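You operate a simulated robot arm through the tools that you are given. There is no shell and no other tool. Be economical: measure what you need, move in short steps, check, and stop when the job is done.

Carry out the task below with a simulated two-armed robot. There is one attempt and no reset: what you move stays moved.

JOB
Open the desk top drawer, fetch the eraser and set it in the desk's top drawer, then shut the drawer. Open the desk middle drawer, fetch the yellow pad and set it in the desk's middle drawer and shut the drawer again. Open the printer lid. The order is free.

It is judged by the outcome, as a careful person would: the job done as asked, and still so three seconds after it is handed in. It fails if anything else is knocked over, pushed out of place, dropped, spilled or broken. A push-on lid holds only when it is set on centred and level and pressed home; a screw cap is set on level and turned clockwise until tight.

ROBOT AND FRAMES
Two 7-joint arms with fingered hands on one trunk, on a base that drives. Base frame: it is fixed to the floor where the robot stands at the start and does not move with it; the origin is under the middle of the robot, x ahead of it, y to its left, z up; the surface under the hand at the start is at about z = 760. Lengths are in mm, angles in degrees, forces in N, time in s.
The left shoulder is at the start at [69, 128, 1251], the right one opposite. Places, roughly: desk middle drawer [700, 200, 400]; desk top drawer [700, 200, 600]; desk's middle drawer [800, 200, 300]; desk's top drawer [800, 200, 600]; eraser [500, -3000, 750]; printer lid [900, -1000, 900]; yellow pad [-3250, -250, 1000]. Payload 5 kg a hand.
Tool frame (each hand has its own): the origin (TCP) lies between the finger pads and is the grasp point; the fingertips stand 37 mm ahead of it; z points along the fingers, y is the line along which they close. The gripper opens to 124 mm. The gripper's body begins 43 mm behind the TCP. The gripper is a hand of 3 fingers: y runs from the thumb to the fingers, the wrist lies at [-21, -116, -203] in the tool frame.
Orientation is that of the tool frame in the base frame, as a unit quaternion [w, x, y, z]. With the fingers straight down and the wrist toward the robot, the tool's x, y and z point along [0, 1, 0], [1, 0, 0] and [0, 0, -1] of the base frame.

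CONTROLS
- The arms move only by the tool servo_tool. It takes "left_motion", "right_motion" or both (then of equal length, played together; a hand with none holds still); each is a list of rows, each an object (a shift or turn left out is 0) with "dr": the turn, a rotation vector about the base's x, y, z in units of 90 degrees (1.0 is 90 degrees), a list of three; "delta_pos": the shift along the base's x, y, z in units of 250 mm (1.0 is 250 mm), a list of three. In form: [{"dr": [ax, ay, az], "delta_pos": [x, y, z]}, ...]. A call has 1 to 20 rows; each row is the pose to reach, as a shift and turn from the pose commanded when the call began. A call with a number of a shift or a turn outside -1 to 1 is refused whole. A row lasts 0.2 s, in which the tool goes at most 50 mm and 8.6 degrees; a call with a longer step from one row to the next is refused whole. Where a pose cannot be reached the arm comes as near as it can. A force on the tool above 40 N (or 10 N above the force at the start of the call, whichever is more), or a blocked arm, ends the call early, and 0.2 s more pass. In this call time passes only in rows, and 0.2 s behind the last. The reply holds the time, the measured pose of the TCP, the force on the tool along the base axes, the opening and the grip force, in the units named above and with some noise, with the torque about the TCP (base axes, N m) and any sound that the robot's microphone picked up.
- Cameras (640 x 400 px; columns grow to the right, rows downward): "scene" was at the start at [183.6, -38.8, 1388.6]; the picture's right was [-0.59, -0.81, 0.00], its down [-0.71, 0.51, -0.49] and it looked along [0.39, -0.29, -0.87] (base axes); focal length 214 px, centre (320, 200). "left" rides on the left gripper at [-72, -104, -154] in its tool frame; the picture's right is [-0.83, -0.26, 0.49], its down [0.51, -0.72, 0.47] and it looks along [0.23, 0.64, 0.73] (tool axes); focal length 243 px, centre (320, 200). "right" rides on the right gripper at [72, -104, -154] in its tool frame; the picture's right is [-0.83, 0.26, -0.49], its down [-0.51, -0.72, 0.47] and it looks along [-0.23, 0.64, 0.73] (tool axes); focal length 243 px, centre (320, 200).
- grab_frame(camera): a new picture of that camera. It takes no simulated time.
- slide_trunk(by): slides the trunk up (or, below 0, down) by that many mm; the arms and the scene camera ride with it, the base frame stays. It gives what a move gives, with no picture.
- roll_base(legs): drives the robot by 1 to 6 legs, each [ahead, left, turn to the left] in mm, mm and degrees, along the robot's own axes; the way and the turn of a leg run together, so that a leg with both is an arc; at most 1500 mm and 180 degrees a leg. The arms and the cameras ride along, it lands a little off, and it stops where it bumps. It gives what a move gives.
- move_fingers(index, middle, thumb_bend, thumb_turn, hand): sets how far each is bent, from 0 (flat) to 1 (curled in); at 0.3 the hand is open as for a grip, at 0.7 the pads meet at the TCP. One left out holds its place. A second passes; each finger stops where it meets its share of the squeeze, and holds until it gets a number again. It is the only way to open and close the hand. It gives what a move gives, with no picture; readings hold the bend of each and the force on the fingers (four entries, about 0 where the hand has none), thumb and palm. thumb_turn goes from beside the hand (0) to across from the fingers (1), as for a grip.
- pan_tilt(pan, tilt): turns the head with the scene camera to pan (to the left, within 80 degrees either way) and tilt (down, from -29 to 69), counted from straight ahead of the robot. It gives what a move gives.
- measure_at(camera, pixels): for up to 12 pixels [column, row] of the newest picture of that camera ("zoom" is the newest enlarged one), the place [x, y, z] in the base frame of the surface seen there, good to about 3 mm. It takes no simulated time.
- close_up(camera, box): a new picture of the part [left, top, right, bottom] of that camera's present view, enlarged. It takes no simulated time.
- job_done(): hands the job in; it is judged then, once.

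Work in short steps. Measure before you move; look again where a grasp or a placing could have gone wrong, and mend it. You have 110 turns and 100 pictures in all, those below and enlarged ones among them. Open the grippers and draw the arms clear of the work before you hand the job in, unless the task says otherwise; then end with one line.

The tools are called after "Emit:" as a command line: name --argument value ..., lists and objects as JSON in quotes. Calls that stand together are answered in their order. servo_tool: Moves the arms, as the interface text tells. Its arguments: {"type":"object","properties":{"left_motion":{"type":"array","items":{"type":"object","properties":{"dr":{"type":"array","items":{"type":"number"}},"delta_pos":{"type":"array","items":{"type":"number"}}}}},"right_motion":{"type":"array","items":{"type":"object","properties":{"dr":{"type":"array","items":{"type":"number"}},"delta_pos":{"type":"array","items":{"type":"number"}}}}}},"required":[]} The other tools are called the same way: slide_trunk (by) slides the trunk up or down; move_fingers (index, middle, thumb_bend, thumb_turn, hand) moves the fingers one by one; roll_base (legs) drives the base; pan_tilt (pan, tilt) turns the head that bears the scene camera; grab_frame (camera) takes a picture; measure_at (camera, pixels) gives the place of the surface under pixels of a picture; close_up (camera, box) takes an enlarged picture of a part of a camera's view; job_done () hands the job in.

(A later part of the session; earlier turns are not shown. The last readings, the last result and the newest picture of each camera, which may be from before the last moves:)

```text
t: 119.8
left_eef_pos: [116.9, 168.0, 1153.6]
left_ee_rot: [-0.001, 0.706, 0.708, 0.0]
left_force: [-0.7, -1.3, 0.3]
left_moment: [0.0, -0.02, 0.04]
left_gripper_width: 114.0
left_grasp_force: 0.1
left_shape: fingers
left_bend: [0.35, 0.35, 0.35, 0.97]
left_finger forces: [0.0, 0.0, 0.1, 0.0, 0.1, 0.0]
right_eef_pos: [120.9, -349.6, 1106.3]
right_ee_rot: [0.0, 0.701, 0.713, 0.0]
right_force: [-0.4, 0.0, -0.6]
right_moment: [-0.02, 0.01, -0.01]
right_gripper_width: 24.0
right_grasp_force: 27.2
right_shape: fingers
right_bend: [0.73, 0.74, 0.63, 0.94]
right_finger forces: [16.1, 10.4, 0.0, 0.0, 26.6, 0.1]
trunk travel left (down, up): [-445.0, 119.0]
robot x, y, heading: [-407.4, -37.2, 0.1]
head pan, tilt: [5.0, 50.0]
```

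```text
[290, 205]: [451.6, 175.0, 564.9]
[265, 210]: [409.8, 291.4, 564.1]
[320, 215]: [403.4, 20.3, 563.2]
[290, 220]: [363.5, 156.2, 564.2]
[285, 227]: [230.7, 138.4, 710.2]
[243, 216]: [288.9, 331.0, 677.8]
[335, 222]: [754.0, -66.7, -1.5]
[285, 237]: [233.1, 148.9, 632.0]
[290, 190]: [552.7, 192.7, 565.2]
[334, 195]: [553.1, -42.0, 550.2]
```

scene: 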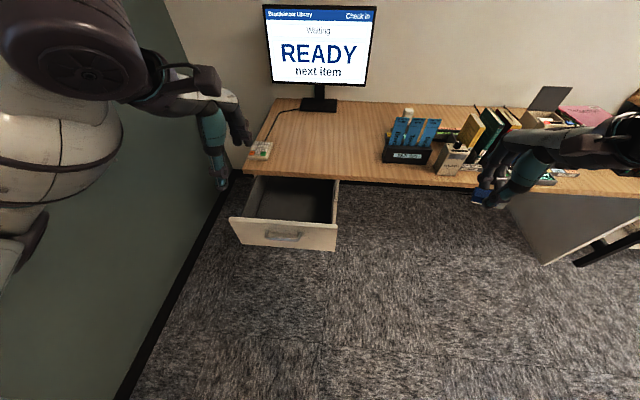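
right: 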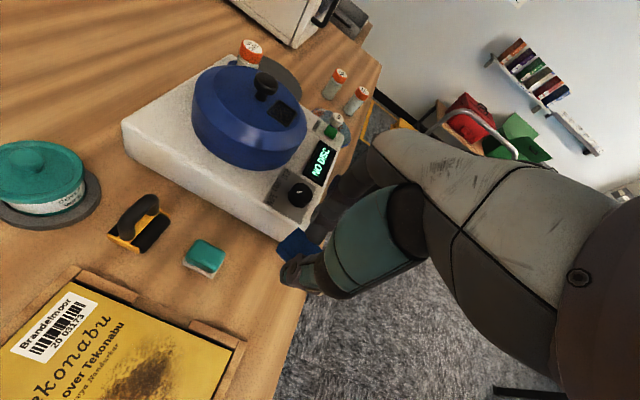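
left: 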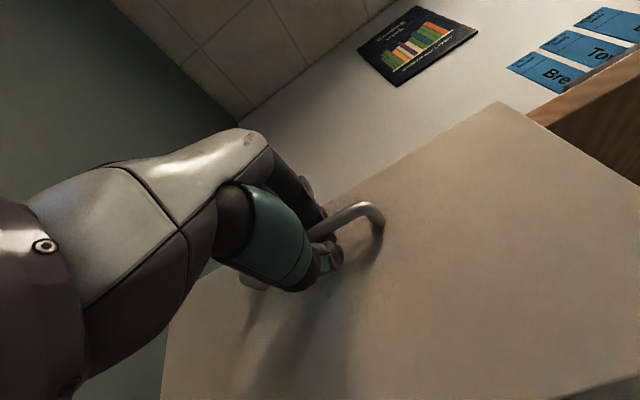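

Drawer floor is z≈565, y -30..330, front panel at x≈235, top ≈725. I bring the right hand low in front of the desk first, shifting the left hand aside.

Emit:
servo_tool --left_motion '[{"delta_pos": [0, 0.03, 0]}, {"delta_pos": [0, 0.06, 0]}, {"delta_pos": [0, 0.09, 0]}, {"delta_pos": [0, 0.12, 0]}, {"delta_pos": [0, 0.15, 0]}, {"delta_pos": [0, 0.18, 0]}, {"delta_pos": [0, 0.21, 0]}, {"delta_pos": [0, 0.24, 0]}, {"delta_pos": [0, 0.24, 0]}]' --right_motion '[{"delta_pos": [0.06, 0.1, -0.11]}, {"delta_pos": [0.12, 0.2, -0.22]}, {"delta_pos": [0.18, 0.3, -0.33]}, {"delta_pos": [0.24, 0.4, -0.44]}, {"delta_pos": [0.3, 0.5, -0.55]}, {"delta_pos": [0.36, 0.6, -0.66]}, {"delta_pos": [0.42, 0.7, -0.77]}, {"delta_pos": [0.48, 0.8, -0.88]}, {"delta_pos": [0.52, 0.9, -0.98]}]'

Emit:
grab_frame --camera "scene"

```text
t: 121.8
left_eef_pos: [117.3, 228.1, 1153.6]
left_ee_rot: [0.0, 0.707, 0.708, -0.001]
left_force: [0.2, 0.6, -0.6]
left_moment: [-0.04, 0.03, -0.04]
left_gripper_width: 113.9
left_grasp_force: 0.0
left_shape: fingers
left_bend: [0.35, 0.35, 0.35, 0.97]
left_finger forces: [0.1, 0.0, 0.0, 0.1, 0.0, 0.1]
right_eef_pos: [253.3, -125.4, 859.6]
right_ee_rot: [0.0, 0.701, 0.713, 0.0]
right_force: [0.6, 0.5, -0.6]
right_moment: [0.02, 0.0, -0.03]
right_gripper_width: 23.8
right_grasp_force: 26.2
right_shape: fingers
right_bend: [0.73, 0.74, 0.63, 0.94]
right_finger forces: [16.0, 10.3, 0.0, 0.1, 26.2, 0.1]
trunk travel left (down, up): [-445.0, 119.0]
robot x, y, heading: [-412.8, -41.7, -0.2]
head pan, tilt: [5.0, 50.0]
```

```text
54 pictures are left
```

scene: 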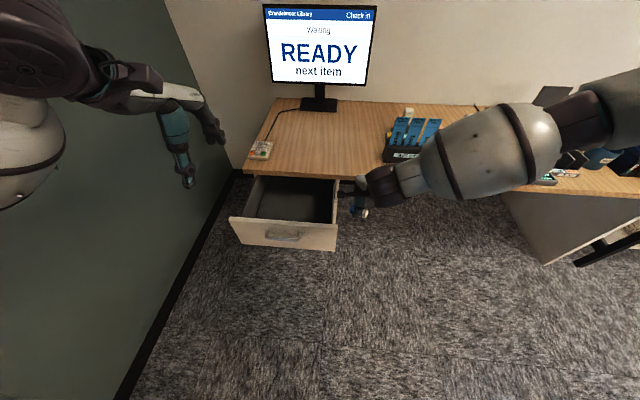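

Clear so far. I move over the drawer at height, to [380,110,845].

Emit:
servo_tool --right_motion '[{"delta_pos": [0.08, 0.14, -0.01]}, {"delta_pos": [0.16, 0.28, -0.02]}, {"delta_pos": [0.24, 0.42, -0.03]}, {"delta_pos": [0.32, 0.56, -0.04]}, {"delta_pos": [0.4, 0.7, -0.05]}, {"delta_pos": [0.46, 0.83, -0.06]}, {"delta_pos": [0.51, 0.95, -0.06]}]'

Emit:
grab_frame --camera "scene"

Emit:
grab_frame --camera "right"

```text
t: 123.4
left_eef_pos: [116.6, 227.0, 1155.5]
left_ee_rot: [0.0, 0.707, 0.707, -0.001]
left_force: [-0.5, 0.1, -0.1]
left_moment: [0.0, -0.02, 0.01]
left_gripper_width: 113.9
left_grasp_force: 0.1
left_shape: fingers
left_bend: [0.35, 0.35, 0.35, 0.97]
left_finger forces: [0.0, 0.0, 0.0, 0.0, 0.0, 0.0]
right_eef_pos: [320.7, -52.7, 888.7]
right_ee_rot: [-0.001, 0.7, 0.714, 0.001]
right_force: [0.8, 0.5, -0.2]
right_moment: [0.01, 0.01, -0.01]
right_gripper_width: 23.9
right_grasp_force: 26.4
right_shape: fingers
right_bend: [0.73, 0.74, 0.63, 0.94]
right_finger forces: [16.1, 10.2, 0.0, 0.0, 26.3, 0.0]
right hand out of reach, approached as far as the arm can: row 3, 4, 5, 6, 7
trunk travel left (down, up): [-445.0, 119.0]
robot x, y, heading: [-410.5, -42.0, 0.1]
head pan, tilt: [5.0, 50.0]
```

```text
53 pictures are left
```

scene: 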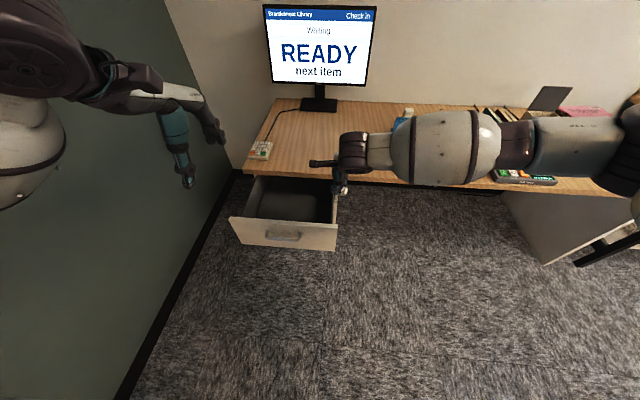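

```text
52 pictures are left
```

right: 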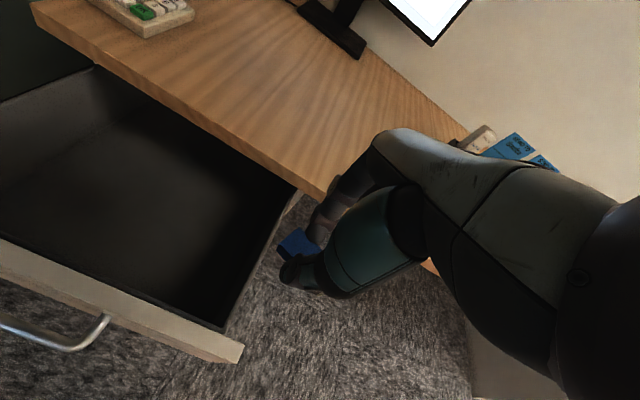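

The arm can't cross with that wrist heading. I turn the hand +36° about vertical (natural line from the shoulder) in place and see where it settles.

Emit:
servo_tool --right_motion '[{"dr": [0, 0, 0.08]}, {"dr": [0, 0, 0.16]}, {"dr": [0, 0, 0.24]}, {"dr": [0, 0, 0.32]}, {"dr": [0, 0, 0.4]}]'

```text
t: 124.6
left_eef_pos: [115.8, 226.2, 1155.9]
left_ee_rot: [-0.001, 0.706, 0.708, 0.0]
left_force: [-0.4, 0.6, 0.8]
left_moment: [0.01, -0.02, -0.01]
left_gripper_width: 113.8
left_grasp_force: 0.0
left_shape: fingers
left_bend: [0.35, 0.35, 0.35, 0.97]
left_finger forces: [0.0, 0.0, 0.1, 0.0, 0.0, 0.0]
right_eef_pos: [320.6, -55.0, 887.0]
right_ee_rot: [-0.001, 0.445, 0.896, 0.001]
right_force: [-0.6, 0.1, -0.6]
right_moment: [0.02, -0.01, 0.0]
right_gripper_width: 23.8
right_grasp_force: 26.2
right_shape: fingers
right_bend: [0.73, 0.74, 0.63, 0.94]
right_finger forces: [16.1, 10.0, 0.1, 0.0, 26.2, 0.0]
trunk travel left (down, up): [-445.0, 119.0]
robot x, y, heading: [-405.2, -43.1, -0.1]
head pan, tilt: [5.0, 50.0]
```

It turned in place. Now I move over the drawer: shift about (50,165,-30).

Emit:
servo_tool --right_motion '[{"delta_pos": [0.05, 0.15, -0.03]}, {"delta_pos": [0.1, 0.3, -0.06]}, {"delta_pos": [0.15, 0.45, -0.09]}, {"delta_pos": [0.2, 0.6, -0.12]}, {"delta_pos": [0.2, 0.66, -0.12]}]'

```text
t: 125.8
left_eef_pos: [117.0, 227.3, 1154.6]
left_ee_rot: [0.0, 0.707, 0.708, 0.0]
left_force: [0.6, -0.7, -0.6]
left_moment: [-0.03, -0.05, 0.01]
left_gripper_width: 114.1
left_grasp_force: 0.1
left_shape: fingers
left_bend: [0.35, 0.35, 0.35, 0.97]
left_finger forces: [0.1, 0.0, 0.0, 0.0, 0.0, 0.0]
right_eef_pos: [333.3, -11.1, 884.3]
right_ee_rot: [-0.001, 0.447, 0.895, 0.001]
right_force: [0.3, -0.3, -0.5]
right_moment: [0.05, -0.02, 0.02]
right_gripper_width: 24.0
right_grasp_force: 26.4
right_shape: fingers
right_bend: [0.73, 0.74, 0.63, 0.94]
right_finger forces: [16.2, 10.1, 0.0, 0.1, 26.4, 0.0]
right hand out of reach, approached as far as the arm can: row 2, 3, 4, 5
trunk travel left (down, up): [-445.0, 119.0]
robot x, y, heading: [-408.4, -35.8, 0.3]
head pan, tilt: [5.0, 50.0]
```

The shoulder limits crossing to the left. I'll strafe the base left instead; first I measure the wall's distance.

Emit:
measure_at --camera "scene" --pixels '[[120, 250], [200, 200], [60, 180], [110, 395], [20, 185]]'

Emit:
servo_tool --left_motion '[{"delta_pos": [0, -0.12, 0]}, {"delta_pos": [0, -0.24, 0]}, {"delta_pos": [0, -0.34, 0]}, {"delta_pos": [0, -0.44, 0]}]'

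```text
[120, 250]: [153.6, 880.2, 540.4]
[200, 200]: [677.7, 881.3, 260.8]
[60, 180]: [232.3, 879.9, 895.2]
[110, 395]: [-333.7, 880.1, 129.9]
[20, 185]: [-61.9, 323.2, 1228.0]
```

```text
t: 126.8
left_eef_pos: [116.4, 114.5, 1154.2]
left_ee_rot: [-0.001, 0.707, 0.707, 0.0]
left_force: [0.8, 0.4, 0.0]
left_moment: [0.02, 0.01, -0.02]
left_gripper_width: 113.9
left_grasp_force: 0.0
left_shape: fingers
left_bend: [0.35, 0.35, 0.35, 0.97]
left_finger forces: [0.0, 0.0, 0.1, 0.0, 0.0, 0.0]
right_eef_pos: [335.3, -12.5, 881.5]
right_ee_rot: [-0.001, 0.446, 0.895, 0.001]
right_force: [0.0, -0.2, -0.3]
right_moment: [0.01, 0.01, 0.01]
right_gripper_width: 24.0
right_grasp_force: 26.7
right_shape: fingers
right_bend: [0.73, 0.74, 0.63, 0.94]
right_finger forces: [16.3, 10.1, 0.0, 0.0, 26.3, 0.1]
trunk travel left (down, up): [-445.0, 119.0]
robot x, y, heading: [-408.6, -39.9, -0.3]
head pan, tilt: [5.0, 50.0]
```

The wall is at y=880, so there is ample room. I strafe left 150 and ahead 30.

Emit:
roll_base --legs '[[0, 150, 0], [30, 0, 0]]'

Emit:
servo_tool --right_motion '[{"delta_pos": [0, 0, -0.15]}, {"delta_pos": [0, 0, -0.3]}, {"delta_pos": [0, 0, -0.45]}, {"delta_pos": [0, 0, -0.6]}]'

Emit:
grab_frame --camera "right"

Emit:
grab_frame --camera "scene"

```text
t: 129.2
left_eef_pos: [139.0, 265.2, 1156.9]
left_ee_rot: [0.002, 0.707, 0.707, 0.003]
left_force: [-1.5, 0.7, -0.1]
left_moment: [0.03, -0.08, 0.03]
left_gripper_width: 113.9
left_grasp_force: 0.0
left_shape: fingers
left_bend: [0.35, 0.35, 0.35, 0.97]
left_finger forces: [0.1, 0.0, 0.0, 0.0, 0.0, 0.1]
right_eef_pos: [360.0, 135.8, 886.6]
right_ee_rot: [0.002, 0.446, 0.895, 0.003]
right_force: [-0.3, 0.3, -1.2]
right_moment: [0.0, -0.08, 0.03]
right_gripper_width: 23.9
right_grasp_force: 26.2
right_shape: fingers
right_bend: [0.73, 0.74, 0.63, 0.94]
right_finger forces: [16.2, 10.0, 0.0, 0.1, 26.4, 0.0]
trunk travel left (down, up): [-445.0, 119.0]
robot x, y, heading: [-377.3, 111.7, 0.0]
head pan, tilt: [5.0, 50.0]
```

```text
t: 130.2
left_eef_pos: [143.3, 266.5, 1155.1]
left_ee_rot: [0.0, 0.707, 0.707, 0.0]
left_force: [0.9, 0.7, 0.7]
left_moment: [0.01, -0.02, -0.01]
left_gripper_width: 113.8
left_grasp_force: 0.0
left_shape: fingers
left_bend: [0.35, 0.35, 0.35, 0.97]
left_finger forces: [0.0, 0.1, 0.0, 0.1, 0.1, 0.0]
right_eef_pos: [342.0, 86.7, 768.5]
right_ee_rot: [-0.001, 0.447, 0.895, 0.003]
right_force: [-0.1, 0.1, -0.3]
right_moment: [-0.01, -0.01, 0.01]
right_gripper_width: 24.1
right_grasp_force: 26.2
right_shape: fingers
right_bend: [0.73, 0.74, 0.63, 0.94]
right_finger forces: [16.0, 10.1, 0.0, 0.1, 26.3, 0.0]
right hand out of reach, approached as far as the arm can: row 1, 2, 3, 4
trunk travel left (down, up): [-445.0, 119.0]
robot x, y, heading: [-379.4, 110.2, 0.1]
head pan, tilt: [5.0, 50.0]
```

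```text
51 pictures are left
```

right: 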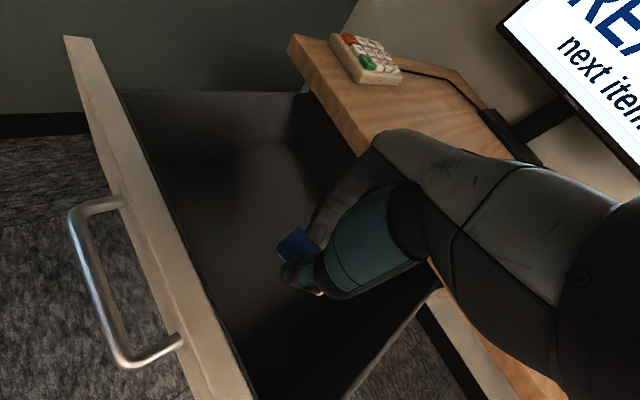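

```text
50 pictures are left
```

scene: 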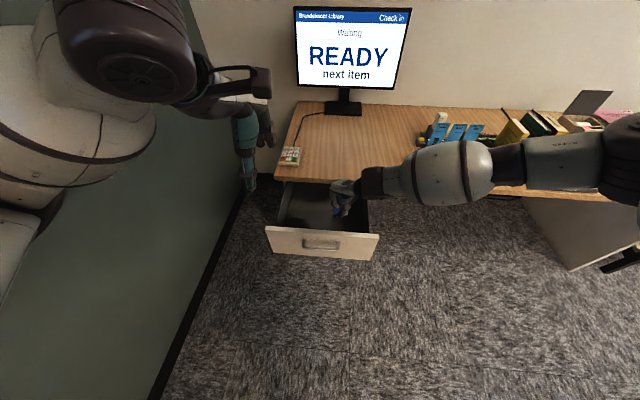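

The right forearm lies low across the desk in this stance. I raise the hand, shift the base further left so the drawer is on the right hand's own side, and bring the hand back right with its heading straightened.

Emit:
servo_tool --right_motion '[{"delta_pos": [0.0, 0, 0.15]}, {"delta_pos": [0.0, 0.0, 0.3]}, {"delta_pos": [0.0, 0.0, 0.4]}]'

Emit:
roll_base --legs '[[0, 250, 0]]'

Emit:
servo_tool --right_motion '[{"dr": [0, 0, -0.08], "delta_pos": [0.0, -0.15, 0]}, {"dr": [0, 0, -0.16], "delta_pos": [0.0, -0.3, 0]}, {"dr": [0, 0, -0.24], "delta_pos": [0.0, -0.45, 0]}, {"dr": [0, 0, -0.32], "delta_pos": [0.0, -0.6, 0]}, {"dr": [0, 0, -0.4], "delta_pos": [0.0, -0.75, 0]}, {"dr": [0, 0, -0.4], "delta_pos": [0.0, -0.9, 0]}]'

Emit:
grab_frame --camera "scene"

```text
t: 131.0
left_eef_pos: [144.4, 266.3, 1154.6]
left_ee_rot: [-0.001, 0.707, 0.707, 0.0]
left_force: [0.2, 0.1, -0.2]
left_moment: [0.04, 0.0, 0.02]
left_gripper_width: 113.7
left_grasp_force: 0.0
left_shape: fingers
left_bend: [0.35, 0.35, 0.35, 0.97]
left_finger forces: [0.1, 0.0, 0.1, 0.0, 0.1, 0.1]
right_eef_pos: [339.7, 88.8, 869.7]
right_ee_rot: [-0.001, 0.446, 0.895, 0.002]
right_force: [-0.4, -0.1, -1.5]
right_moment: [0.0, -0.04, -0.04]
right_gripper_width: 24.1
right_grasp_force: 26.5
right_shape: fingers
right_bend: [0.73, 0.74, 0.63, 0.94]
right_finger forces: [16.0, 10.2, 0.0, 0.0, 26.4, 0.1]
trunk travel left (down, up): [-445.0, 119.0]
robot x, y, heading: [-376.3, 113.4, -0.0]
head pan, tilt: [5.0, 50.0]
```

```text
t: 133.3
left_eef_pos: [128.7, 401.5, 1161.6]
left_ee_rot: [-0.003, 0.721, 0.693, 0.004]
left_force: [-0.8, 0.2, 0.1]
left_moment: [0.01, -0.01, 0.0]
left_gripper_width: 113.7
left_grasp_force: 0.1
left_shape: fingers
left_bend: [0.35, 0.35, 0.35, 0.97]
left_finger forces: [0.0, 0.0, 0.1, 0.1, 0.1, 0.0]
right_eef_pos: [328.0, 239.5, 879.8]
right_ee_rot: [0.0, 0.454, 0.891, 0.013]
right_force: [-0.2, 0.5, -0.8]
right_moment: [-0.03, -0.01, -0.01]
right_gripper_width: 24.0
right_grasp_force: 26.2
right_shape: fingers
right_bend: [0.73, 0.74, 0.63, 0.94]
right_finger forces: [16.1, 10.1, 0.0, 0.0, 26.3, 0.1]
trunk travel left (down, up): [-445.0, 119.0]
robot x, y, heading: [-380.6, 290.2, -0.5]
head pan, tilt: [5.0, 50.0]
stopped in leg 1: the robot was blocked; the commanded pose is now the measured one
```

```text
t: 134.7
left_eef_pos: [133.1, 402.0, 1157.8]
left_ee_rot: [-0.007, 0.719, 0.695, 0.004]
left_force: [0.2, 0.0, -0.3]
left_moment: [0.0, 0.02, 0.02]
left_gripper_width: 113.7
left_grasp_force: 0.1
left_shape: fingers
left_bend: [0.35, 0.35, 0.35, 0.97]
left_finger forces: [0.0, 0.1, 0.0, 0.0, 0.1, 0.0]
right_eef_pos: [329.9, 14.9, 868.2]
right_ee_rot: [-0.008, 0.706, 0.708, 0.013]
right_force: [0.2, -0.5, -0.2]
right_moment: [0.02, -0.01, 0.01]
right_gripper_width: 23.7
right_grasp_force: 25.8
right_shape: fingers
right_bend: [0.73, 0.74, 0.63, 0.94]
right_finger forces: [16.1, 10.2, 0.1, 0.0, 26.2, 0.0]
trunk travel left (down, up): [-445.0, 119.0]
robot x, y, heading: [-381.6, 295.4, -0.2]
head pan, tilt: [5.0, 50.0]
```

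```text
49 pictures are left
```

scene: 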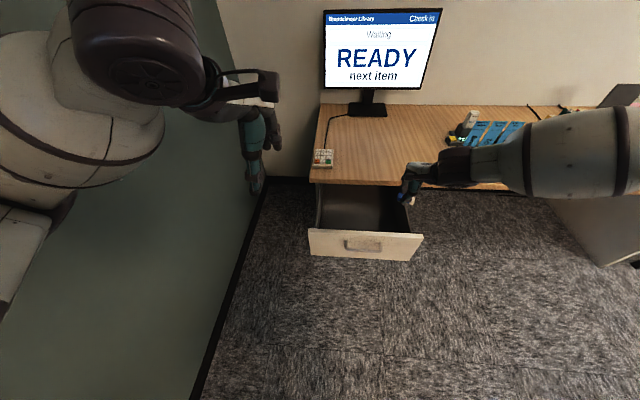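

The left elbow touched the wall, but the stance is good. I move the hand over the drawer floor and lower it most of the way.

Emit:
roll_base --legs '[[0, -20, 0]]'

Emit:
servo_tool --right_motion '[{"delta_pos": [0.1, 0.15, 0]}, {"delta_pos": [0.18, 0.33, -0.03]}, {"delta_pos": [0.18, 0.36, -0.2]}, {"delta_pos": [0.18, 0.36, -0.38]}, {"delta_pos": [0.18, 0.36, -0.56]}, {"delta_pos": [0.18, 0.36, -0.7]}, {"delta_pos": [0.18, 0.36, -0.82]}]'

Emit:
grab_frame --camera "right"

Emit:
grab_frame --camera "scene"

```text
t: 135.6
left_eef_pos: [135.7, 402.8, 1152.5]
left_ee_rot: [-0.001, 0.718, 0.696, -0.005]
left_force: [0.4, -0.1, -0.5]
left_moment: [-0.02, -0.01, 0.0]
left_gripper_width: 113.9
left_grasp_force: 0.0
left_shape: fingers
left_bend: [0.35, 0.35, 0.35, 0.97]
left_finger forces: [0.0, 0.1, 0.1, 0.0, 0.1, 0.0]
right_eef_pos: [332.0, 10.1, 869.6]
right_ee_rot: [-0.002, 0.704, 0.71, 0.006]
right_force: [0.2, 0.3, 0.1]
right_moment: [-0.01, -0.02, -0.01]
right_gripper_width: 23.8
right_grasp_force: 26.1
right_shape: fingers
right_bend: [0.73, 0.74, 0.63, 0.94]
right_finger forces: [16.0, 10.3, 0.0, 0.0, 26.2, 0.0]
trunk travel left (down, up): [-445.0, 119.0]
robot x, y, heading: [-379.1, 272.4, -0.5]
head pan, tilt: [5.0, 50.0]
```

```text
t: 137.2
left_eef_pos: [136.3, 402.5, 1153.1]
left_ee_rot: [-0.003, 0.718, 0.696, -0.006]
left_force: [-0.2, -0.4, -0.3]
left_moment: [0.02, -0.01, -0.01]
left_gripper_width: 113.9
left_grasp_force: 0.1
left_shape: fingers
left_bend: [0.35, 0.35, 0.35, 0.97]
left_finger forces: [0.0, 0.1, 0.0, 0.0, 0.0, 0.1]
right_eef_pos: [372.2, 89.4, 681.2]
right_ee_rot: [-0.002, 0.705, 0.71, 0.007]
right_force: [-0.1, 0.7, -1.2]
right_moment: [-0.01, -0.01, 0.03]
right_gripper_width: 23.6
right_grasp_force: 26.4
right_shape: fingers
right_bend: [0.73, 0.74, 0.64, 0.94]
right_finger forces: [15.8, 10.3, 0.0, 0.1, 26.1, 0.1]
right hand out of reach, approached as far as the arm can: row 7
trunk travel left (down, up): [-445.0, 119.0]
robot x, y, heading: [-379.4, 274.2, -0.4]
head pan, tilt: [5.0, 50.0]
```

```text
48 pictures are left
```

right: 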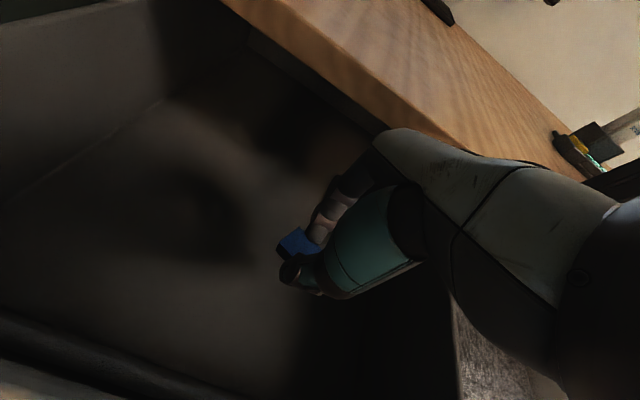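

```text
47 pictures are left
```

scene: 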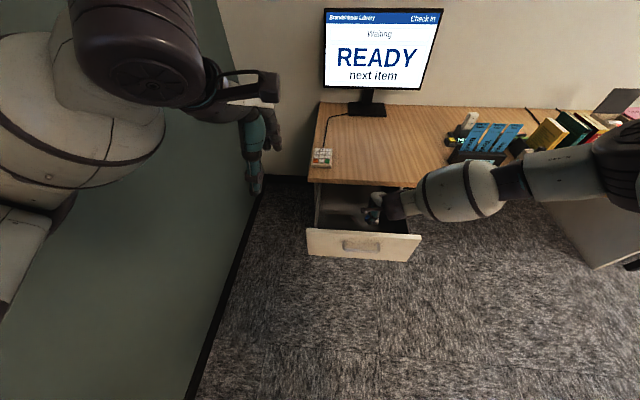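

TCP is at z=681 and the arm is at its reach; I lower the trunk 56 mm to bring the eraser to just above the drawer floor.

Emit:
slide_trunk --by -56

Emit:
close_up --camera "right" --box '[200, 150, 400, 320]'

```text
t: 138.1
left_eef_pos: [140.5, 400.9, 1075.4]
left_ee_rot: [-0.021, 0.719, 0.695, -0.022]
left_force: [-0.6, 0.2, -0.1]
left_moment: [0.0, -0.02, 0.02]
left_gripper_width: 113.7
left_grasp_force: 0.0
left_shape: fingers
left_bend: [0.35, 0.35, 0.35, 0.98]
left_finger forces: [0.0, 0.0, 0.0, 0.0, 0.0, 0.0]
right_eef_pos: [373.1, 88.8, 625.2]
right_ee_rot: [-0.004, 0.704, 0.71, 0.007]
right_force: [0.1, -0.3, -0.3]
right_moment: [0.01, -0.02, 0.01]
right_gripper_width: 23.8
right_grasp_force: 25.9
right_shape: fingers
right_bend: [0.73, 0.74, 0.64, 0.94]
right_finger forces: [15.9, 10.2, 0.1, 0.0, 26.1, 0.0]
trunk travel left (down, up): [-389.0, 175.0]
robot x, y, heading: [-383.6, 272.4, -0.4]
head pan, tilt: [5.0, 50.0]
```

```text
2.35 times, centred on (300, 235) of right
```

zoom: 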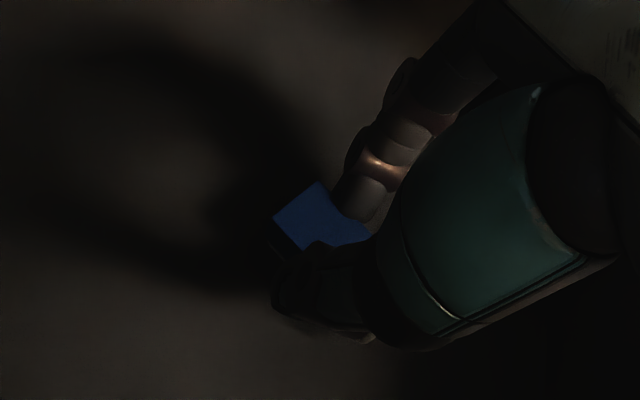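

No contact yet (force ~0). I lower 7 mm more and then release gently.

Emit:
slide_trunk --by -7

Emit:
move_fingers --hand "right" --index 0.55 --middle 0.55 --thumb_bend 0.6

Emit:
slide_trunk --by 63

Emit:
grab_frame --camera "right"

```text
t: 138.7
left_eef_pos: [141.2, 400.4, 1069.7]
left_ee_rot: [-0.021, 0.717, 0.696, -0.022]
left_force: [-0.4, -0.2, -0.2]
left_moment: [-0.01, -0.01, -0.03]
left_gripper_width: 114.1
left_grasp_force: 0.1
left_shape: fingers
left_bend: [0.35, 0.35, 0.35, 0.98]
left_finger forces: [0.0, 0.1, 0.1, 0.0, 0.1, 0.1]
right_eef_pos: [372.4, 88.9, 618.5]
right_ee_rot: [-0.004, 0.704, 0.71, 0.006]
right_force: [-0.1, -0.6, -0.1]
right_moment: [-0.02, -0.01, 0.02]
right_gripper_width: 23.6
right_grasp_force: 26.4
right_shape: fingers
right_bend: [0.73, 0.74, 0.64, 0.94]
right_finger forces: [16.2, 10.1, 0.0, 0.0, 26.5, 0.0]
trunk travel left (down, up): [-382.0, 182.0]
robot x, y, heading: [-380.5, 274.3, -0.5]
head pan, tilt: [5.0, 50.0]
```

```text
t: 139.7
left_eef_pos: [141.5, 400.8, 1069.7]
left_ee_rot: [-0.022, 0.717, 0.696, -0.022]
left_force: [0.2, -0.1, -0.5]
left_moment: [-0.01, 0.0, -0.02]
left_gripper_width: 113.8
left_grasp_force: 0.1
left_shape: fingers
left_bend: [0.35, 0.35, 0.35, 0.98]
left_finger forces: [0.0, 0.0, 0.0, 0.0, 0.0, 0.0]
right_eef_pos: [369.9, 89.5, 618.1]
right_ee_rot: [-0.004, 0.704, 0.71, 0.006]
right_force: [-0.9, -0.2, 0.3]
right_moment: [-0.02, 0.02, -0.04]
right_gripper_width: 44.5
right_grasp_force: 0.2
right_shape: fingers
right_bend: [0.55, 0.55, 0.6, 0.97]
right_finger forces: [0.0, 0.0, 0.1, 0.0, 0.1, 0.1]
trunk travel left (down, up): [-382.0, 182.0]
robot x, y, heading: [-380.7, 272.5, -0.5]
head pan, tilt: [5.0, 50.0]
```

```text
t: 140.7
left_eef_pos: [148.0, 405.6, 1131.0]
left_ee_rot: [-0.022, 0.717, 0.696, -0.024]
left_force: [0.1, 0.8, -0.9]
left_moment: [-0.07, -0.01, -0.04]
left_gripper_width: 114.0
left_grasp_force: 0.1
left_shape: fingers
left_bend: [0.35, 0.35, 0.35, 0.98]
left_finger forces: [0.0, 0.0, 0.0, 0.0, 0.1, 0.0]
right_eef_pos: [376.5, 91.3, 679.0]
right_ee_rot: [-0.004, 0.706, 0.708, 0.004]
right_force: [0.8, 0.4, 0.0]
right_moment: [-0.02, 0.0, -0.01]
right_gripper_width: 44.3
right_grasp_force: 0.1
right_shape: fingers
right_bend: [0.55, 0.55, 0.6, 0.97]
right_finger forces: [0.0, 0.0, 0.0, 0.0, 0.0, 0.0]
trunk travel left (down, up): [-445.0, 119.0]
robot x, y, heading: [-383.8, 274.7, -0.8]
head pan, tilt: [5.0, 50.0]
```

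```text
45 pictures are left
```

right: 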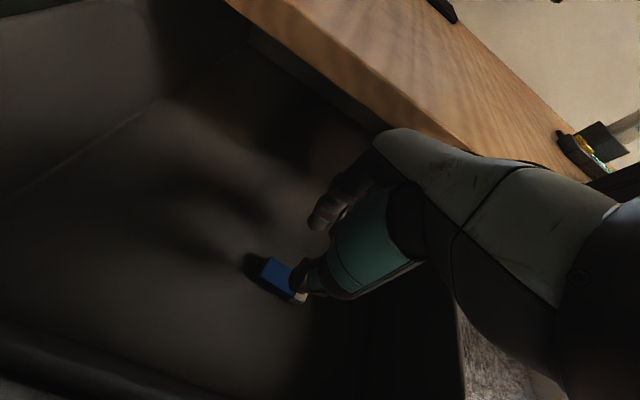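

The eraser lies flat in the drawer at (280,278). I lift the right hand out and back, so it can then push the drawer shut from the front.

Emit:
servo_tool --right_motion '[{"delta_pos": [0, 0, 0.18]}, {"delta_pos": [0, 0, 0.36]}, {"delta_pos": [0, 0, 0.54]}, {"delta_pos": [0, 0, 0.72]}, {"delta_pos": [-0.1, 0, 0.8]}, {"delta_pos": [-0.28, 0.03, 0.8]}, {"delta_pos": [-0.46, 0.06, 0.8]}, {"delta_pos": [-0.64, 0.09, 0.8]}, {"delta_pos": [-0.82, 0.12, 0.8]}, {"delta_pos": [-0.98, 0.15, 0.8]}]'

Emit:
move_fingers --hand "right" --index 0.75 --middle 0.75 --thumb_bend 0.72

Emit:
slide_trunk --by -240

Emit:
grab_frame --camera "scene"

```text
t: 142.9
left_eef_pos: [144.7, 405.0, 1131.0]
left_ee_rot: [-0.021, 0.717, 0.696, -0.025]
left_force: [0.2, -0.7, -0.5]
left_moment: [-0.01, 0.01, 0.0]
left_gripper_width: 113.6
left_grasp_force: 0.1
left_shape: fingers
left_bend: [0.35, 0.35, 0.35, 0.98]
left_finger forces: [0.1, 0.0, 0.1, 0.0, 0.0, 0.0]
right_eef_pos: [128.8, 128.5, 879.3]
right_ee_rot: [-0.003, 0.704, 0.71, 0.004]
right_force: [-0.2, -0.1, 0.7]
right_moment: [-0.01, 0.0, 0.03]
right_gripper_width: 44.4
right_grasp_force: 0.0
right_shape: fingers
right_bend: [0.55, 0.55, 0.6, 0.97]
right_finger forces: [0.0, 0.1, 0.0, 0.0, 0.0, 0.1]
trunk travel left (down, up): [-445.0, 119.0]
robot x, y, heading: [-382.5, 273.9, -0.6]
head pan, tilt: [5.0, 50.0]
```

```text
t: 143.9
left_eef_pos: [143.7, 404.7, 1131.2]
left_ee_rot: [-0.021, 0.717, 0.696, -0.025]
left_force: [-0.7, -0.1, 0.8]
left_moment: [0.0, -0.02, 0.01]
left_gripper_width: 113.8
left_grasp_force: 0.1
left_shape: fingers
left_bend: [0.35, 0.35, 0.35, 0.98]
left_finger forces: [0.0, 0.0, 0.0, 0.0, 0.0, 0.1]
right_eef_pos: [129.4, 128.2, 878.2]
right_ee_rot: [-0.003, 0.704, 0.71, 0.003]
right_force: [0.4, 0.2, 0.0]
right_moment: [0.01, 0.01, -0.02]
right_gripper_width: 1.2
right_grasp_force: 0.0
right_shape: fingers
right_bend: [0.74, 0.75, 0.71, 0.97]
right_finger forces: [0.0, 0.0, 0.0, 0.1, 0.1, 0.0]
trunk travel left (down, up): [-445.0, 119.0]
robot x, y, heading: [-382.8, 271.6, -0.5]
head pan, tilt: [5.0, 50.0]
```

```text
t: 146.4
left_eef_pos: [152.1, 402.3, 831.1]
left_ee_rot: [-0.075, 0.714, 0.692, -0.076]
left_force: [0.3, -0.2, 0.2]
left_moment: [-0.03, -0.03, 0.02]
left_gripper_width: 113.8
left_grasp_force: 0.1
left_shape: fingers
left_bend: [0.35, 0.35, 0.35, 0.98]
left_finger forces: [0.0, 0.0, 0.0, 0.0, 0.1, 0.0]
right_eef_pos: [112.3, 124.6, 599.3]
right_ee_rot: [-0.041, 0.704, 0.708, -0.03]
right_force: [-0.3, -0.1, -0.9]
right_moment: [0.01, 0.01, 0.02]
right_gripper_width: 1.4
right_grasp_force: 0.1
right_shape: fingers
right_bend: [0.74, 0.75, 0.71, 0.97]
right_finger forces: [0.1, 0.1, 0.0, 0.0, 0.0, 0.1]
trunk travel left (down, up): [-205.0, 359.0]
robot x, y, heading: [-380.7, 273.1, -0.4]
head pan, tilt: [5.0, 50.0]
```

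```text
44 pictures are left
```

scene: 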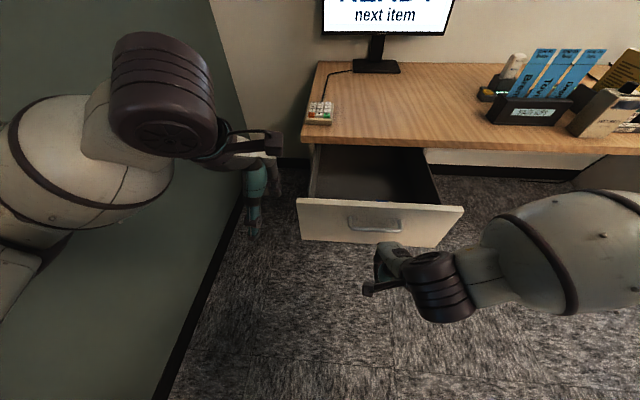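

Now I rotate the right hand to point forward, TCP to about [135,135,640].

Emit:
servo_tool --right_motion '[{"dr": [0, -0.09, 0], "delta_pos": [0.0, 0.01, 0.015]}, {"dr": [0, -0.18, 0], "delta_pos": [0.0, 0.015, 0.03]}, {"dr": [0, -0.27, 0], "delta_pos": [0.0, 0.02, 0.05]}, {"dr": [0, -0.36, 0], "delta_pos": [0.0, 0.03, 0.065]}, {"dr": [0, -0.45, 0], "delta_pos": [0.02, 0.04, 0.08]}, {"dr": [0, -0.54, 0], "delta_pos": [0.04, 0.04, 0.1]}, {"dr": [0, -0.63, 0], "delta_pos": [0.05, 0.04, 0.115]}, {"dr": [0, -0.72, 0], "delta_pos": [0.06, 0.04, 0.13]}, {"dr": [0, -0.81, 0], "delta_pos": [0.07, 0.04, 0.145]}, {"dr": [0, -0.9, 0], "delta_pos": [0.08, 0.04, 0.16]}, {"dr": [0, -0.95, 0], "delta_pos": [0.09, 0.04, 0.16]}]'

Emit:
grab_frame --camera "right"

```text
t: 148.8
left_eef_pos: [151.5, 400.2, 832.8]
left_ee_rot: [-0.076, 0.713, 0.693, -0.075]
left_force: [-0.7, 0.3, -0.9]
left_moment: [-0.03, -0.01, 0.02]
left_gripper_width: 113.8
left_grasp_force: 0.0
left_shape: fingers
left_bend: [0.35, 0.35, 0.35, 0.98]
left_finger forces: [0.0, 0.0, 0.1, 0.0, 0.0, 0.1]
right_eef_pos: [193.2, 93.5, 697.4]
right_ee_rot: [0.445, 0.537, 0.554, 0.455]
right_force: [-2.8, -0.9, -0.1]
right_moment: [-0.01, 0.06, -0.03]
right_gripper_width: 1.5
right_grasp_force: 0.0
right_shape: fingers
right_bend: [0.75, 0.75, 0.69, 0.97]
right_finger forces: [0.0, 0.0, 0.0, 0.0, 0.0, 0.1]
right hand out of reach, approached as far as the arm can: row 1, 2, 3, 4, 5, 7, 8, 9, 10, 11
trunk travel left (down, up): [-205.0, 359.0]
robot x, y, heading: [-383.8, 275.9, -0.4]
head pan, tilt: [5.0, 50.0]
```

```text
43 pictures are left
```

right: 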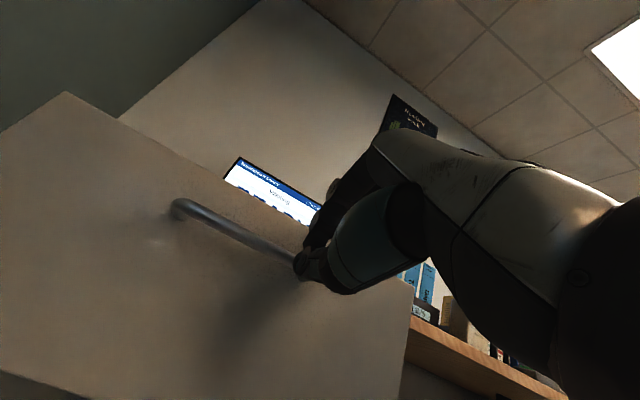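

The hand settled at [193,94,697] touching the drawer front near the handle's right end. I back up 40 mm and lower 50 mm so the hand will stay under the desk edge.

Emit:
roll_base --legs '[[-50, 20, 0]]'

Emit:
slide_trunk --by -60

Emit:
grab_frame --camera "scene"

Emit:
grab_frame --camera "right"

```text
t: 149.7
left_eef_pos: [115.2, 396.6, 827.2]
left_ee_rot: [-0.08, 0.726, 0.678, -0.079]
left_force: [-0.4, 0.1, -0.7]
left_moment: [0.01, -0.01, 0.01]
left_gripper_width: 113.7
left_grasp_force: 0.1
left_shape: fingers
left_bend: [0.35, 0.35, 0.35, 0.98]
left_finger forces: [0.0, 0.1, 0.0, 0.0, 0.1, 0.1]
right_eef_pos: [145.9, 92.8, 688.9]
right_ee_rot: [0.447, 0.548, 0.548, 0.447]
right_force: [1.0, 0.6, -0.4]
right_moment: [0.01, 0.03, -0.04]
right_gripper_width: 1.3
right_grasp_force: 0.1
right_shape: fingers
right_bend: [0.75, 0.75, 0.69, 0.97]
right_finger forces: [0.0, 0.0, 0.0, 0.1, 0.1, 0.1]
trunk travel left (down, up): [-205.0, 359.0]
robot x, y, heading: [-429.7, 296.0, -2.1]
head pan, tilt: [5.0, 50.0]
```

```text
t: 150.7
left_eef_pos: [113.6, 396.0, 747.2]
left_ee_rot: [-0.096, 0.725, 0.676, -0.095]
left_force: [0.1, 0.3, 0.1]
left_moment: [-0.02, -0.02, -0.03]
left_gripper_width: 113.6
left_grasp_force: 0.1
left_shape: fingers
left_bend: [0.35, 0.35, 0.35, 0.97]
left_finger forces: [0.1, 0.1, 0.1, 0.0, 0.0, 0.0]
right_eef_pos: [138.1, 93.8, 636.9]
right_ee_rot: [0.451, 0.546, 0.545, 0.449]
right_force: [-0.6, -0.2, 0.8]
right_moment: [0.01, 0.05, 0.02]
right_gripper_width: 1.3
right_grasp_force: 0.0
right_shape: fingers
right_bend: [0.75, 0.75, 0.69, 0.97]
right_finger forces: [0.0, 0.0, 0.1, 0.0, 0.0, 0.0]
trunk travel left (down, up): [-145.0, 419.0]
robot x, y, heading: [-428.7, 289.2, -2.5]
head pan, tilt: [5.0, 50.0]
```

```text
42 pictures are left
```

scene: 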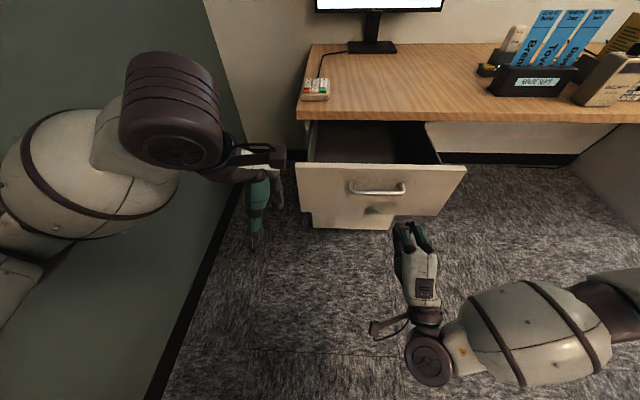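

```text
41 pictures are left
```

right: 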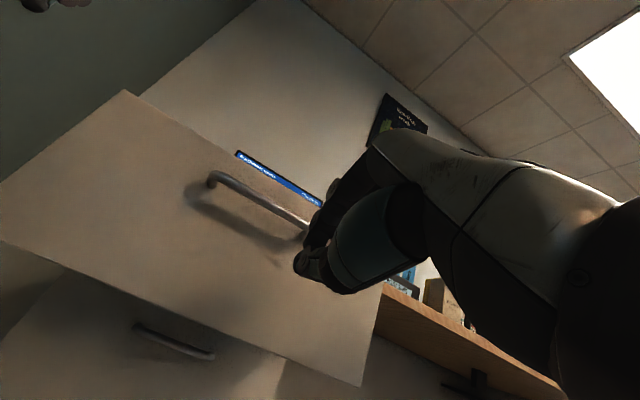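

The right hand is below the handle in front of the face. I push forward with the arm, gently, 200 mm.

Emit:
servo_tool --right_motion '[{"delta_pos": [0.08, 0.02, 0]}, {"delta_pos": [0.16, 0.04, 0]}, {"delta_pos": [0.24, 0.06, 0]}, {"delta_pos": [0.34, 0.08, 0]}, {"delta_pos": [0.44, 0.1, 0]}, {"delta_pos": [0.54, 0.1, 0]}, {"delta_pos": [0.64, 0.1, 0]}, {"delta_pos": [0.74, 0.1, 0]}, {"delta_pos": [0.84, 0.1, 0]}]'

Emit:
grab_frame --camera "scene"

```text
t: 152.7
left_eef_pos: [112.8, 396.3, 746.2]
left_ee_rot: [-0.094, 0.725, 0.675, -0.094]
left_force: [0.2, 0.5, 0.4]
left_moment: [-0.01, 0.03, -0.02]
left_gripper_width: 114.0
left_grasp_force: 0.0
left_shape: fingers
left_bend: [0.35, 0.35, 0.35, 0.97]
left_finger forces: [0.1, 0.0, 0.0, 0.0, 0.0, 0.0]
right_eef_pos: [348.4, 118.4, 639.0]
right_ee_rot: [0.451, 0.546, 0.545, 0.449]
right_force: [0.2, -1.1, 0.0]
right_moment: [-0.02, -0.01, -0.01]
right_gripper_width: 1.3
right_grasp_force: 0.0
right_shape: fingers
right_bend: [0.75, 0.75, 0.69, 0.97]
right_finger forces: [0.0, 0.0, 0.0, 0.0, 0.0, 0.0]
trunk travel left (down, up): [-145.0, 419.0]
robot x, y, heading: [-435.7, 290.6, -2.3]
head pan, tilt: [5.0, 50.0]
```

```text
40 pictures are left
```

scene: 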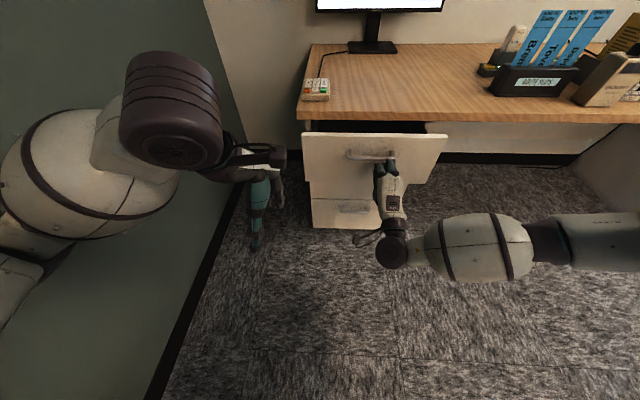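

The drawer is going in. I push on until it stops.

Emit:
servo_tool --right_motion '[{"delta_pos": [0.1, 0, 0]}, {"delta_pos": [0.2, 0, 0]}, {"delta_pos": [0.3, 0, 0]}, {"delta_pos": [0.38, 0, 0]}, {"delta_pos": [0.46, 0, 0]}, {"delta_pos": [0.52, 0, 0]}, {"delta_pos": [0.56, 0, 0]}, {"delta_pos": [0.6, 0, 0]}]'

Emit:
grab_frame --camera "scene"

```text
t: 154.1
left_eef_pos: [113.0, 395.3, 746.8]
left_ee_rot: [-0.093, 0.728, 0.673, -0.096]
left_force: [-0.3, 0.4, 0.2]
left_moment: [0.01, 0.03, -0.01]
left_gripper_width: 113.7
left_grasp_force: 0.2
left_shape: fingers
left_bend: [0.35, 0.35, 0.35, 0.97]
left_finger forces: [0.0, 0.0, 0.0, 0.1, 0.1, 0.0]
right_eef_pos: [468.7, 120.4, 634.9]
right_ee_rot: [0.449, 0.546, 0.549, 0.445]
right_force: [-16.4, 1.9, -8.3]
right_moment: [0.05, -0.56, -0.25]
right_gripper_width: 1.2
right_grasp_force: 8.9
right_shape: fingers
right_bend: [0.75, 0.75, 0.69, 0.97]
right_finger forces: [0.0, 18.3, 0.0, 0.0, 0.1, 0.0]
trunk travel left (down, up): [-145.0, 419.0]
robot x, y, heading: [-431.8, 291.9, -2.4]
head pan, tilt: [5.0, 50.0]
stopped in row 6 (right hand): the force on the tool passed its limit at 52 N (the readings are from after the stop); the commanded pose is now the measured one
```

```text
39 pictures are left
```

scene: 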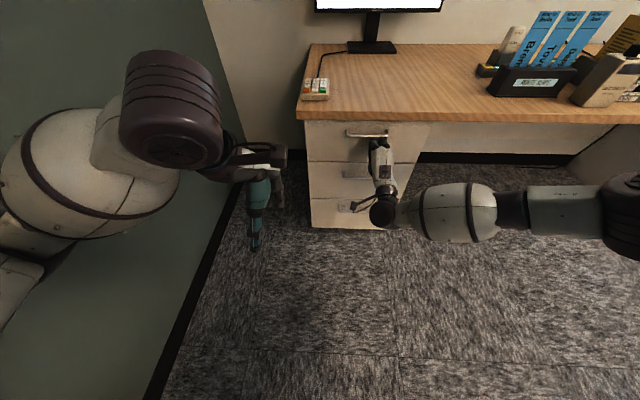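

The top drawer is shut. I retract 90 mm, level the hand, half-open the fingers, and lower the trunk to the middle handle (z≈489).

Emit:
servo_tool --right_motion '[{"delta_pos": [-0.12, 0, 0]}, {"dr": [0, -0.06, 0], "delta_pos": [-0.24, 0.03, 0]}, {"dr": [0, -0.12, 0], "delta_pos": [-0.38, 0.08, 0]}]'

Emit:
slide_trunk --by -144

Emit:
move_fingers --hand "right" --index 0.48 --middle 0.48 --thumb_bend 0.45

Emit:
grab_frame --camera "right"

```text
t: 154.9
left_eef_pos: [113.3, 395.4, 745.4]
left_ee_rot: [-0.093, 0.727, 0.673, -0.096]
left_force: [-0.6, -0.9, 0.7]
left_moment: [-0.02, 0.0, 0.0]
left_gripper_width: 113.5
left_grasp_force: 0.1
left_shape: fingers
left_bend: [0.35, 0.35, 0.35, 0.97]
left_finger forces: [0.0, 0.0, 0.1, 0.1, 0.0, 0.0]
right_eef_pos: [376.4, 137.9, 635.5]
right_ee_rot: [0.5, 0.502, 0.502, 0.496]
right_force: [0.4, -1.0, 0.8]
right_moment: [0.02, 0.03, 0.0]
right_gripper_width: 1.4
right_grasp_force: 0.0
right_shape: fingers
right_bend: [0.75, 0.75, 0.69, 0.97]
right_finger forces: [0.0, 0.0, 0.1, 0.0, 0.0, 0.1]
trunk travel left (down, up): [-145.0, 419.0]
robot x, y, heading: [-433.5, 295.6, -2.9]
head pan, tilt: [5.0, 50.0]
```

```text
t: 156.6
left_eef_pos: [133.7, 394.7, 583.7]
left_ee_rot: [-0.12, 0.722, 0.67, -0.121]
left_force: [-0.5, 1.3, 0.7]
left_moment: [0.02, -0.01, 0.01]
left_gripper_width: 113.8
left_grasp_force: 0.0
left_shape: fingers
left_bend: [0.35, 0.35, 0.35, 0.97]
left_finger forces: [0.0, 0.0, 0.0, 0.1, 0.0, 0.1]
right_eef_pos: [376.0, 139.6, 492.7]
right_ee_rot: [0.499, 0.502, 0.501, 0.497]
right_force: [0.0, 0.0, -0.1]
right_moment: [0.06, -0.01, 0.01]
right_gripper_width: 0.9
right_grasp_force: 0.2
right_shape: fingers
right_bend: [0.75, 0.75, 0.69, 0.97]
right_finger forces: [0.0, 0.1, 0.1, 0.1, 0.0, 0.0]
trunk travel left (down, up): [-1.0, 563.0]
robot x, y, heading: [-432.3, 292.4, -2.3]
head pan, tilt: [5.0, 50.0]
```

```text
t: 157.6
left_eef_pos: [133.2, 395.3, 582.2]
left_ee_rot: [-0.121, 0.723, 0.67, -0.121]
left_force: [-0.6, 0.0, -0.5]
left_moment: [0.0, 0.02, 0.0]
left_gripper_width: 113.5
left_grasp_force: 0.0
left_shape: fingers
left_bend: [0.35, 0.35, 0.35, 0.97]
left_finger forces: [0.0, 0.0, 0.0, 0.1, 0.1, 0.0]
right_eef_pos: [376.9, 138.9, 491.7]
right_ee_rot: [0.5, 0.503, 0.5, 0.496]
right_force: [-0.1, 0.1, -0.6]
right_moment: [0.02, 0.01, -0.03]
right_gripper_width: 77.9
right_grasp_force: 0.1
right_shape: fingers
right_bend: [0.48, 0.48, 0.45, 0.97]
right_finger forces: [0.1, 0.0, 0.0, 0.1, 0.1, 0.1]
trunk travel left (down, up): [-1.0, 563.0]
robot x, y, heading: [-429.1, 293.2, -2.5]
head pan, tilt: [5.0, 50.0]
```

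```text
38 pictures are left
```

right: 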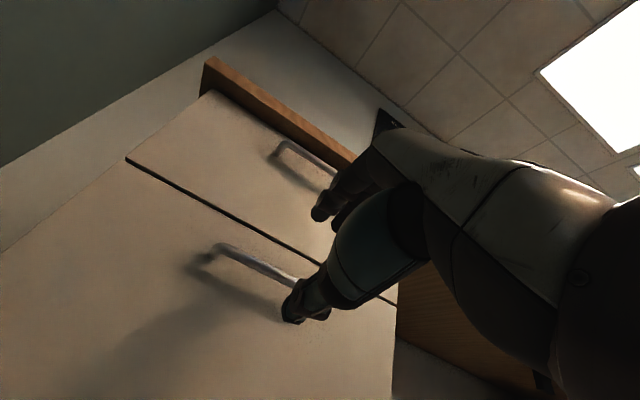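

The middle handle is at (255,260). I measure it before closing in.

Emit:
measure_at --camera "right" --pixels '[[222, 246], [255, 260], [285, 275], [300, 160], [150, 160]]'

Emit:
servo_tool --right_motion '[{"delta_pos": [0.1, 0.02, -0.02]}, {"delta_pos": [0.2, 0.02, -0.02]}, {"delta_pos": [0.27, 0.02, -0.02]}, {"delta_pos": [0.325, 0.02, -0.02]}]'

```text
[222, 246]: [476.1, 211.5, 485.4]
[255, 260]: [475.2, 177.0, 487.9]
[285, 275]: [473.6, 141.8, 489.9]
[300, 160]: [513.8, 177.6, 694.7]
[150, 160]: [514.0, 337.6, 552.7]
```

```text
t: 158.6
left_eef_pos: [132.8, 396.2, 582.9]
left_ee_rot: [-0.122, 0.723, 0.67, -0.121]
left_force: [-0.4, -0.3, 0.6]
left_moment: [-0.01, -0.01, 0.02]
left_gripper_width: 113.9
left_grasp_force: 0.0
left_shape: fingers
left_bend: [0.35, 0.35, 0.35, 0.97]
left_finger forces: [0.0, 0.0, 0.1, 0.0, 0.0, 0.0]
right_eef_pos: [458.3, 143.7, 488.1]
right_ee_rot: [0.5, 0.503, 0.501, 0.496]
right_force: [0.1, -0.4, 1.6]
right_moment: [0.02, -0.05, -0.01]
right_gripper_width: 78.0
right_grasp_force: 0.0
right_shape: fingers
right_bend: [0.48, 0.48, 0.45, 0.97]
right_finger forces: [0.1, 0.0, 0.0, 0.1, 0.0, 0.0]
trunk travel left (down, up): [-1.0, 563.0]
robot x, y, heading: [-426.5, 290.2, -2.6]
head pan, tilt: [5.0, 50.0]
```

In place with the bar between the pads. I close and pull 240 mm.

Emit:
move_fingers --hand "right" --index 0.75 --middle 0.75 --thumb_bend 0.75

Emit:
servo_tool --right_motion '[{"delta_pos": [-0.06, 0, 0]}, {"delta_pos": [-0.14, 0, 0]}, {"delta_pos": [-0.22, 0, 0]}, {"delta_pos": [-0.3, 0, 0]}, {"delta_pos": [-0.4, 0, 0]}, {"delta_pos": [-0.5, 0, 0]}, {"delta_pos": [-0.6, 0, 0]}, {"delta_pos": [-0.7, 0, 0]}, {"delta_pos": [-0.8, 0, 0]}, {"delta_pos": [-0.9, 0, 0]}, {"delta_pos": [-0.98, 0, 0]}]'

Emit:
grab_frame --camera "scene"

```text
t: 159.6
left_eef_pos: [132.4, 395.1, 582.7]
left_ee_rot: [-0.12, 0.723, 0.67, -0.121]
left_force: [0.3, 0.3, -0.1]
left_moment: [-0.03, -0.03, 0.04]
left_gripper_width: 114.0
left_grasp_force: 0.1
left_shape: fingers
left_bend: [0.35, 0.35, 0.35, 0.97]
left_finger forces: [0.1, 0.0, 0.0, 0.0, 0.0, 0.1]
right_eef_pos: [459.0, 144.1, 488.9]
right_ee_rot: [0.501, 0.502, 0.5, 0.497]
right_force: [3.3, -2.5, 10.8]
right_moment: [-0.18, -0.19, 0.0]
right_gripper_width: 6.5
right_grasp_force: 15.8
right_shape: fingers
right_bend: [0.74, 0.73, 0.71, 0.97]
right_finger forces: [10.3, 11.0, 0.0, 0.0, 10.0, 0.0]
trunk travel left (down, up): [-1.0, 563.0]
robot x, y, heading: [-432.9, 294.1, -2.4]
head pan, tilt: [5.0, 50.0]
```

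```text
t: 162.0
left_eef_pos: [133.1, 394.5, 582.3]
left_ee_rot: [-0.121, 0.723, 0.669, -0.121]
left_force: [0.0, 0.0, -0.2]
left_moment: [-0.02, -0.01, 0.0]
left_gripper_width: 113.5
left_grasp_force: 0.0
left_shape: fingers
left_bend: [0.35, 0.35, 0.35, 0.97]
left_finger forces: [0.0, 0.0, 0.0, 0.0, 0.1, 0.0]
right_eef_pos: [216.1, 142.2, 491.3]
right_ee_rot: [0.498, 0.501, 0.505, 0.496]
right_force: [0.6, 6.1, 2.5]
right_moment: [-0.15, -0.02, 0.17]
right_gripper_width: 5.4
right_grasp_force: 13.6
right_shape: fingers
right_bend: [0.74, 0.74, 0.71, 0.97]
right_finger forces: [7.4, 8.2, 0.1, 0.0, 12.1, 0.1]
right hand out of reach, approached as far as the arm can: row 11
trunk travel left (down, up): [-1.0, 563.0]
robot x, y, heading: [-434.5, 291.7, -2.7]
head pan, tilt: [5.0, 50.0]
```

```text
37 pictures are left
```

scene: 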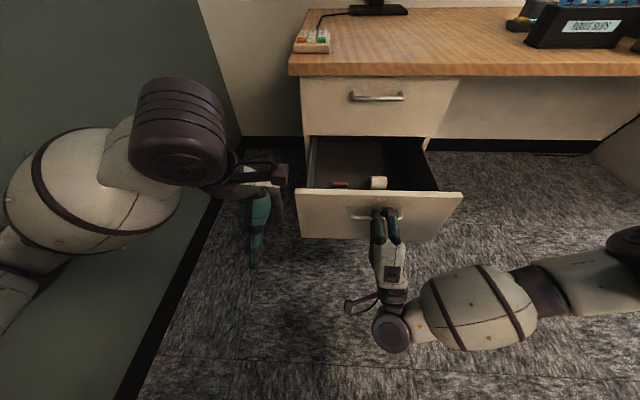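

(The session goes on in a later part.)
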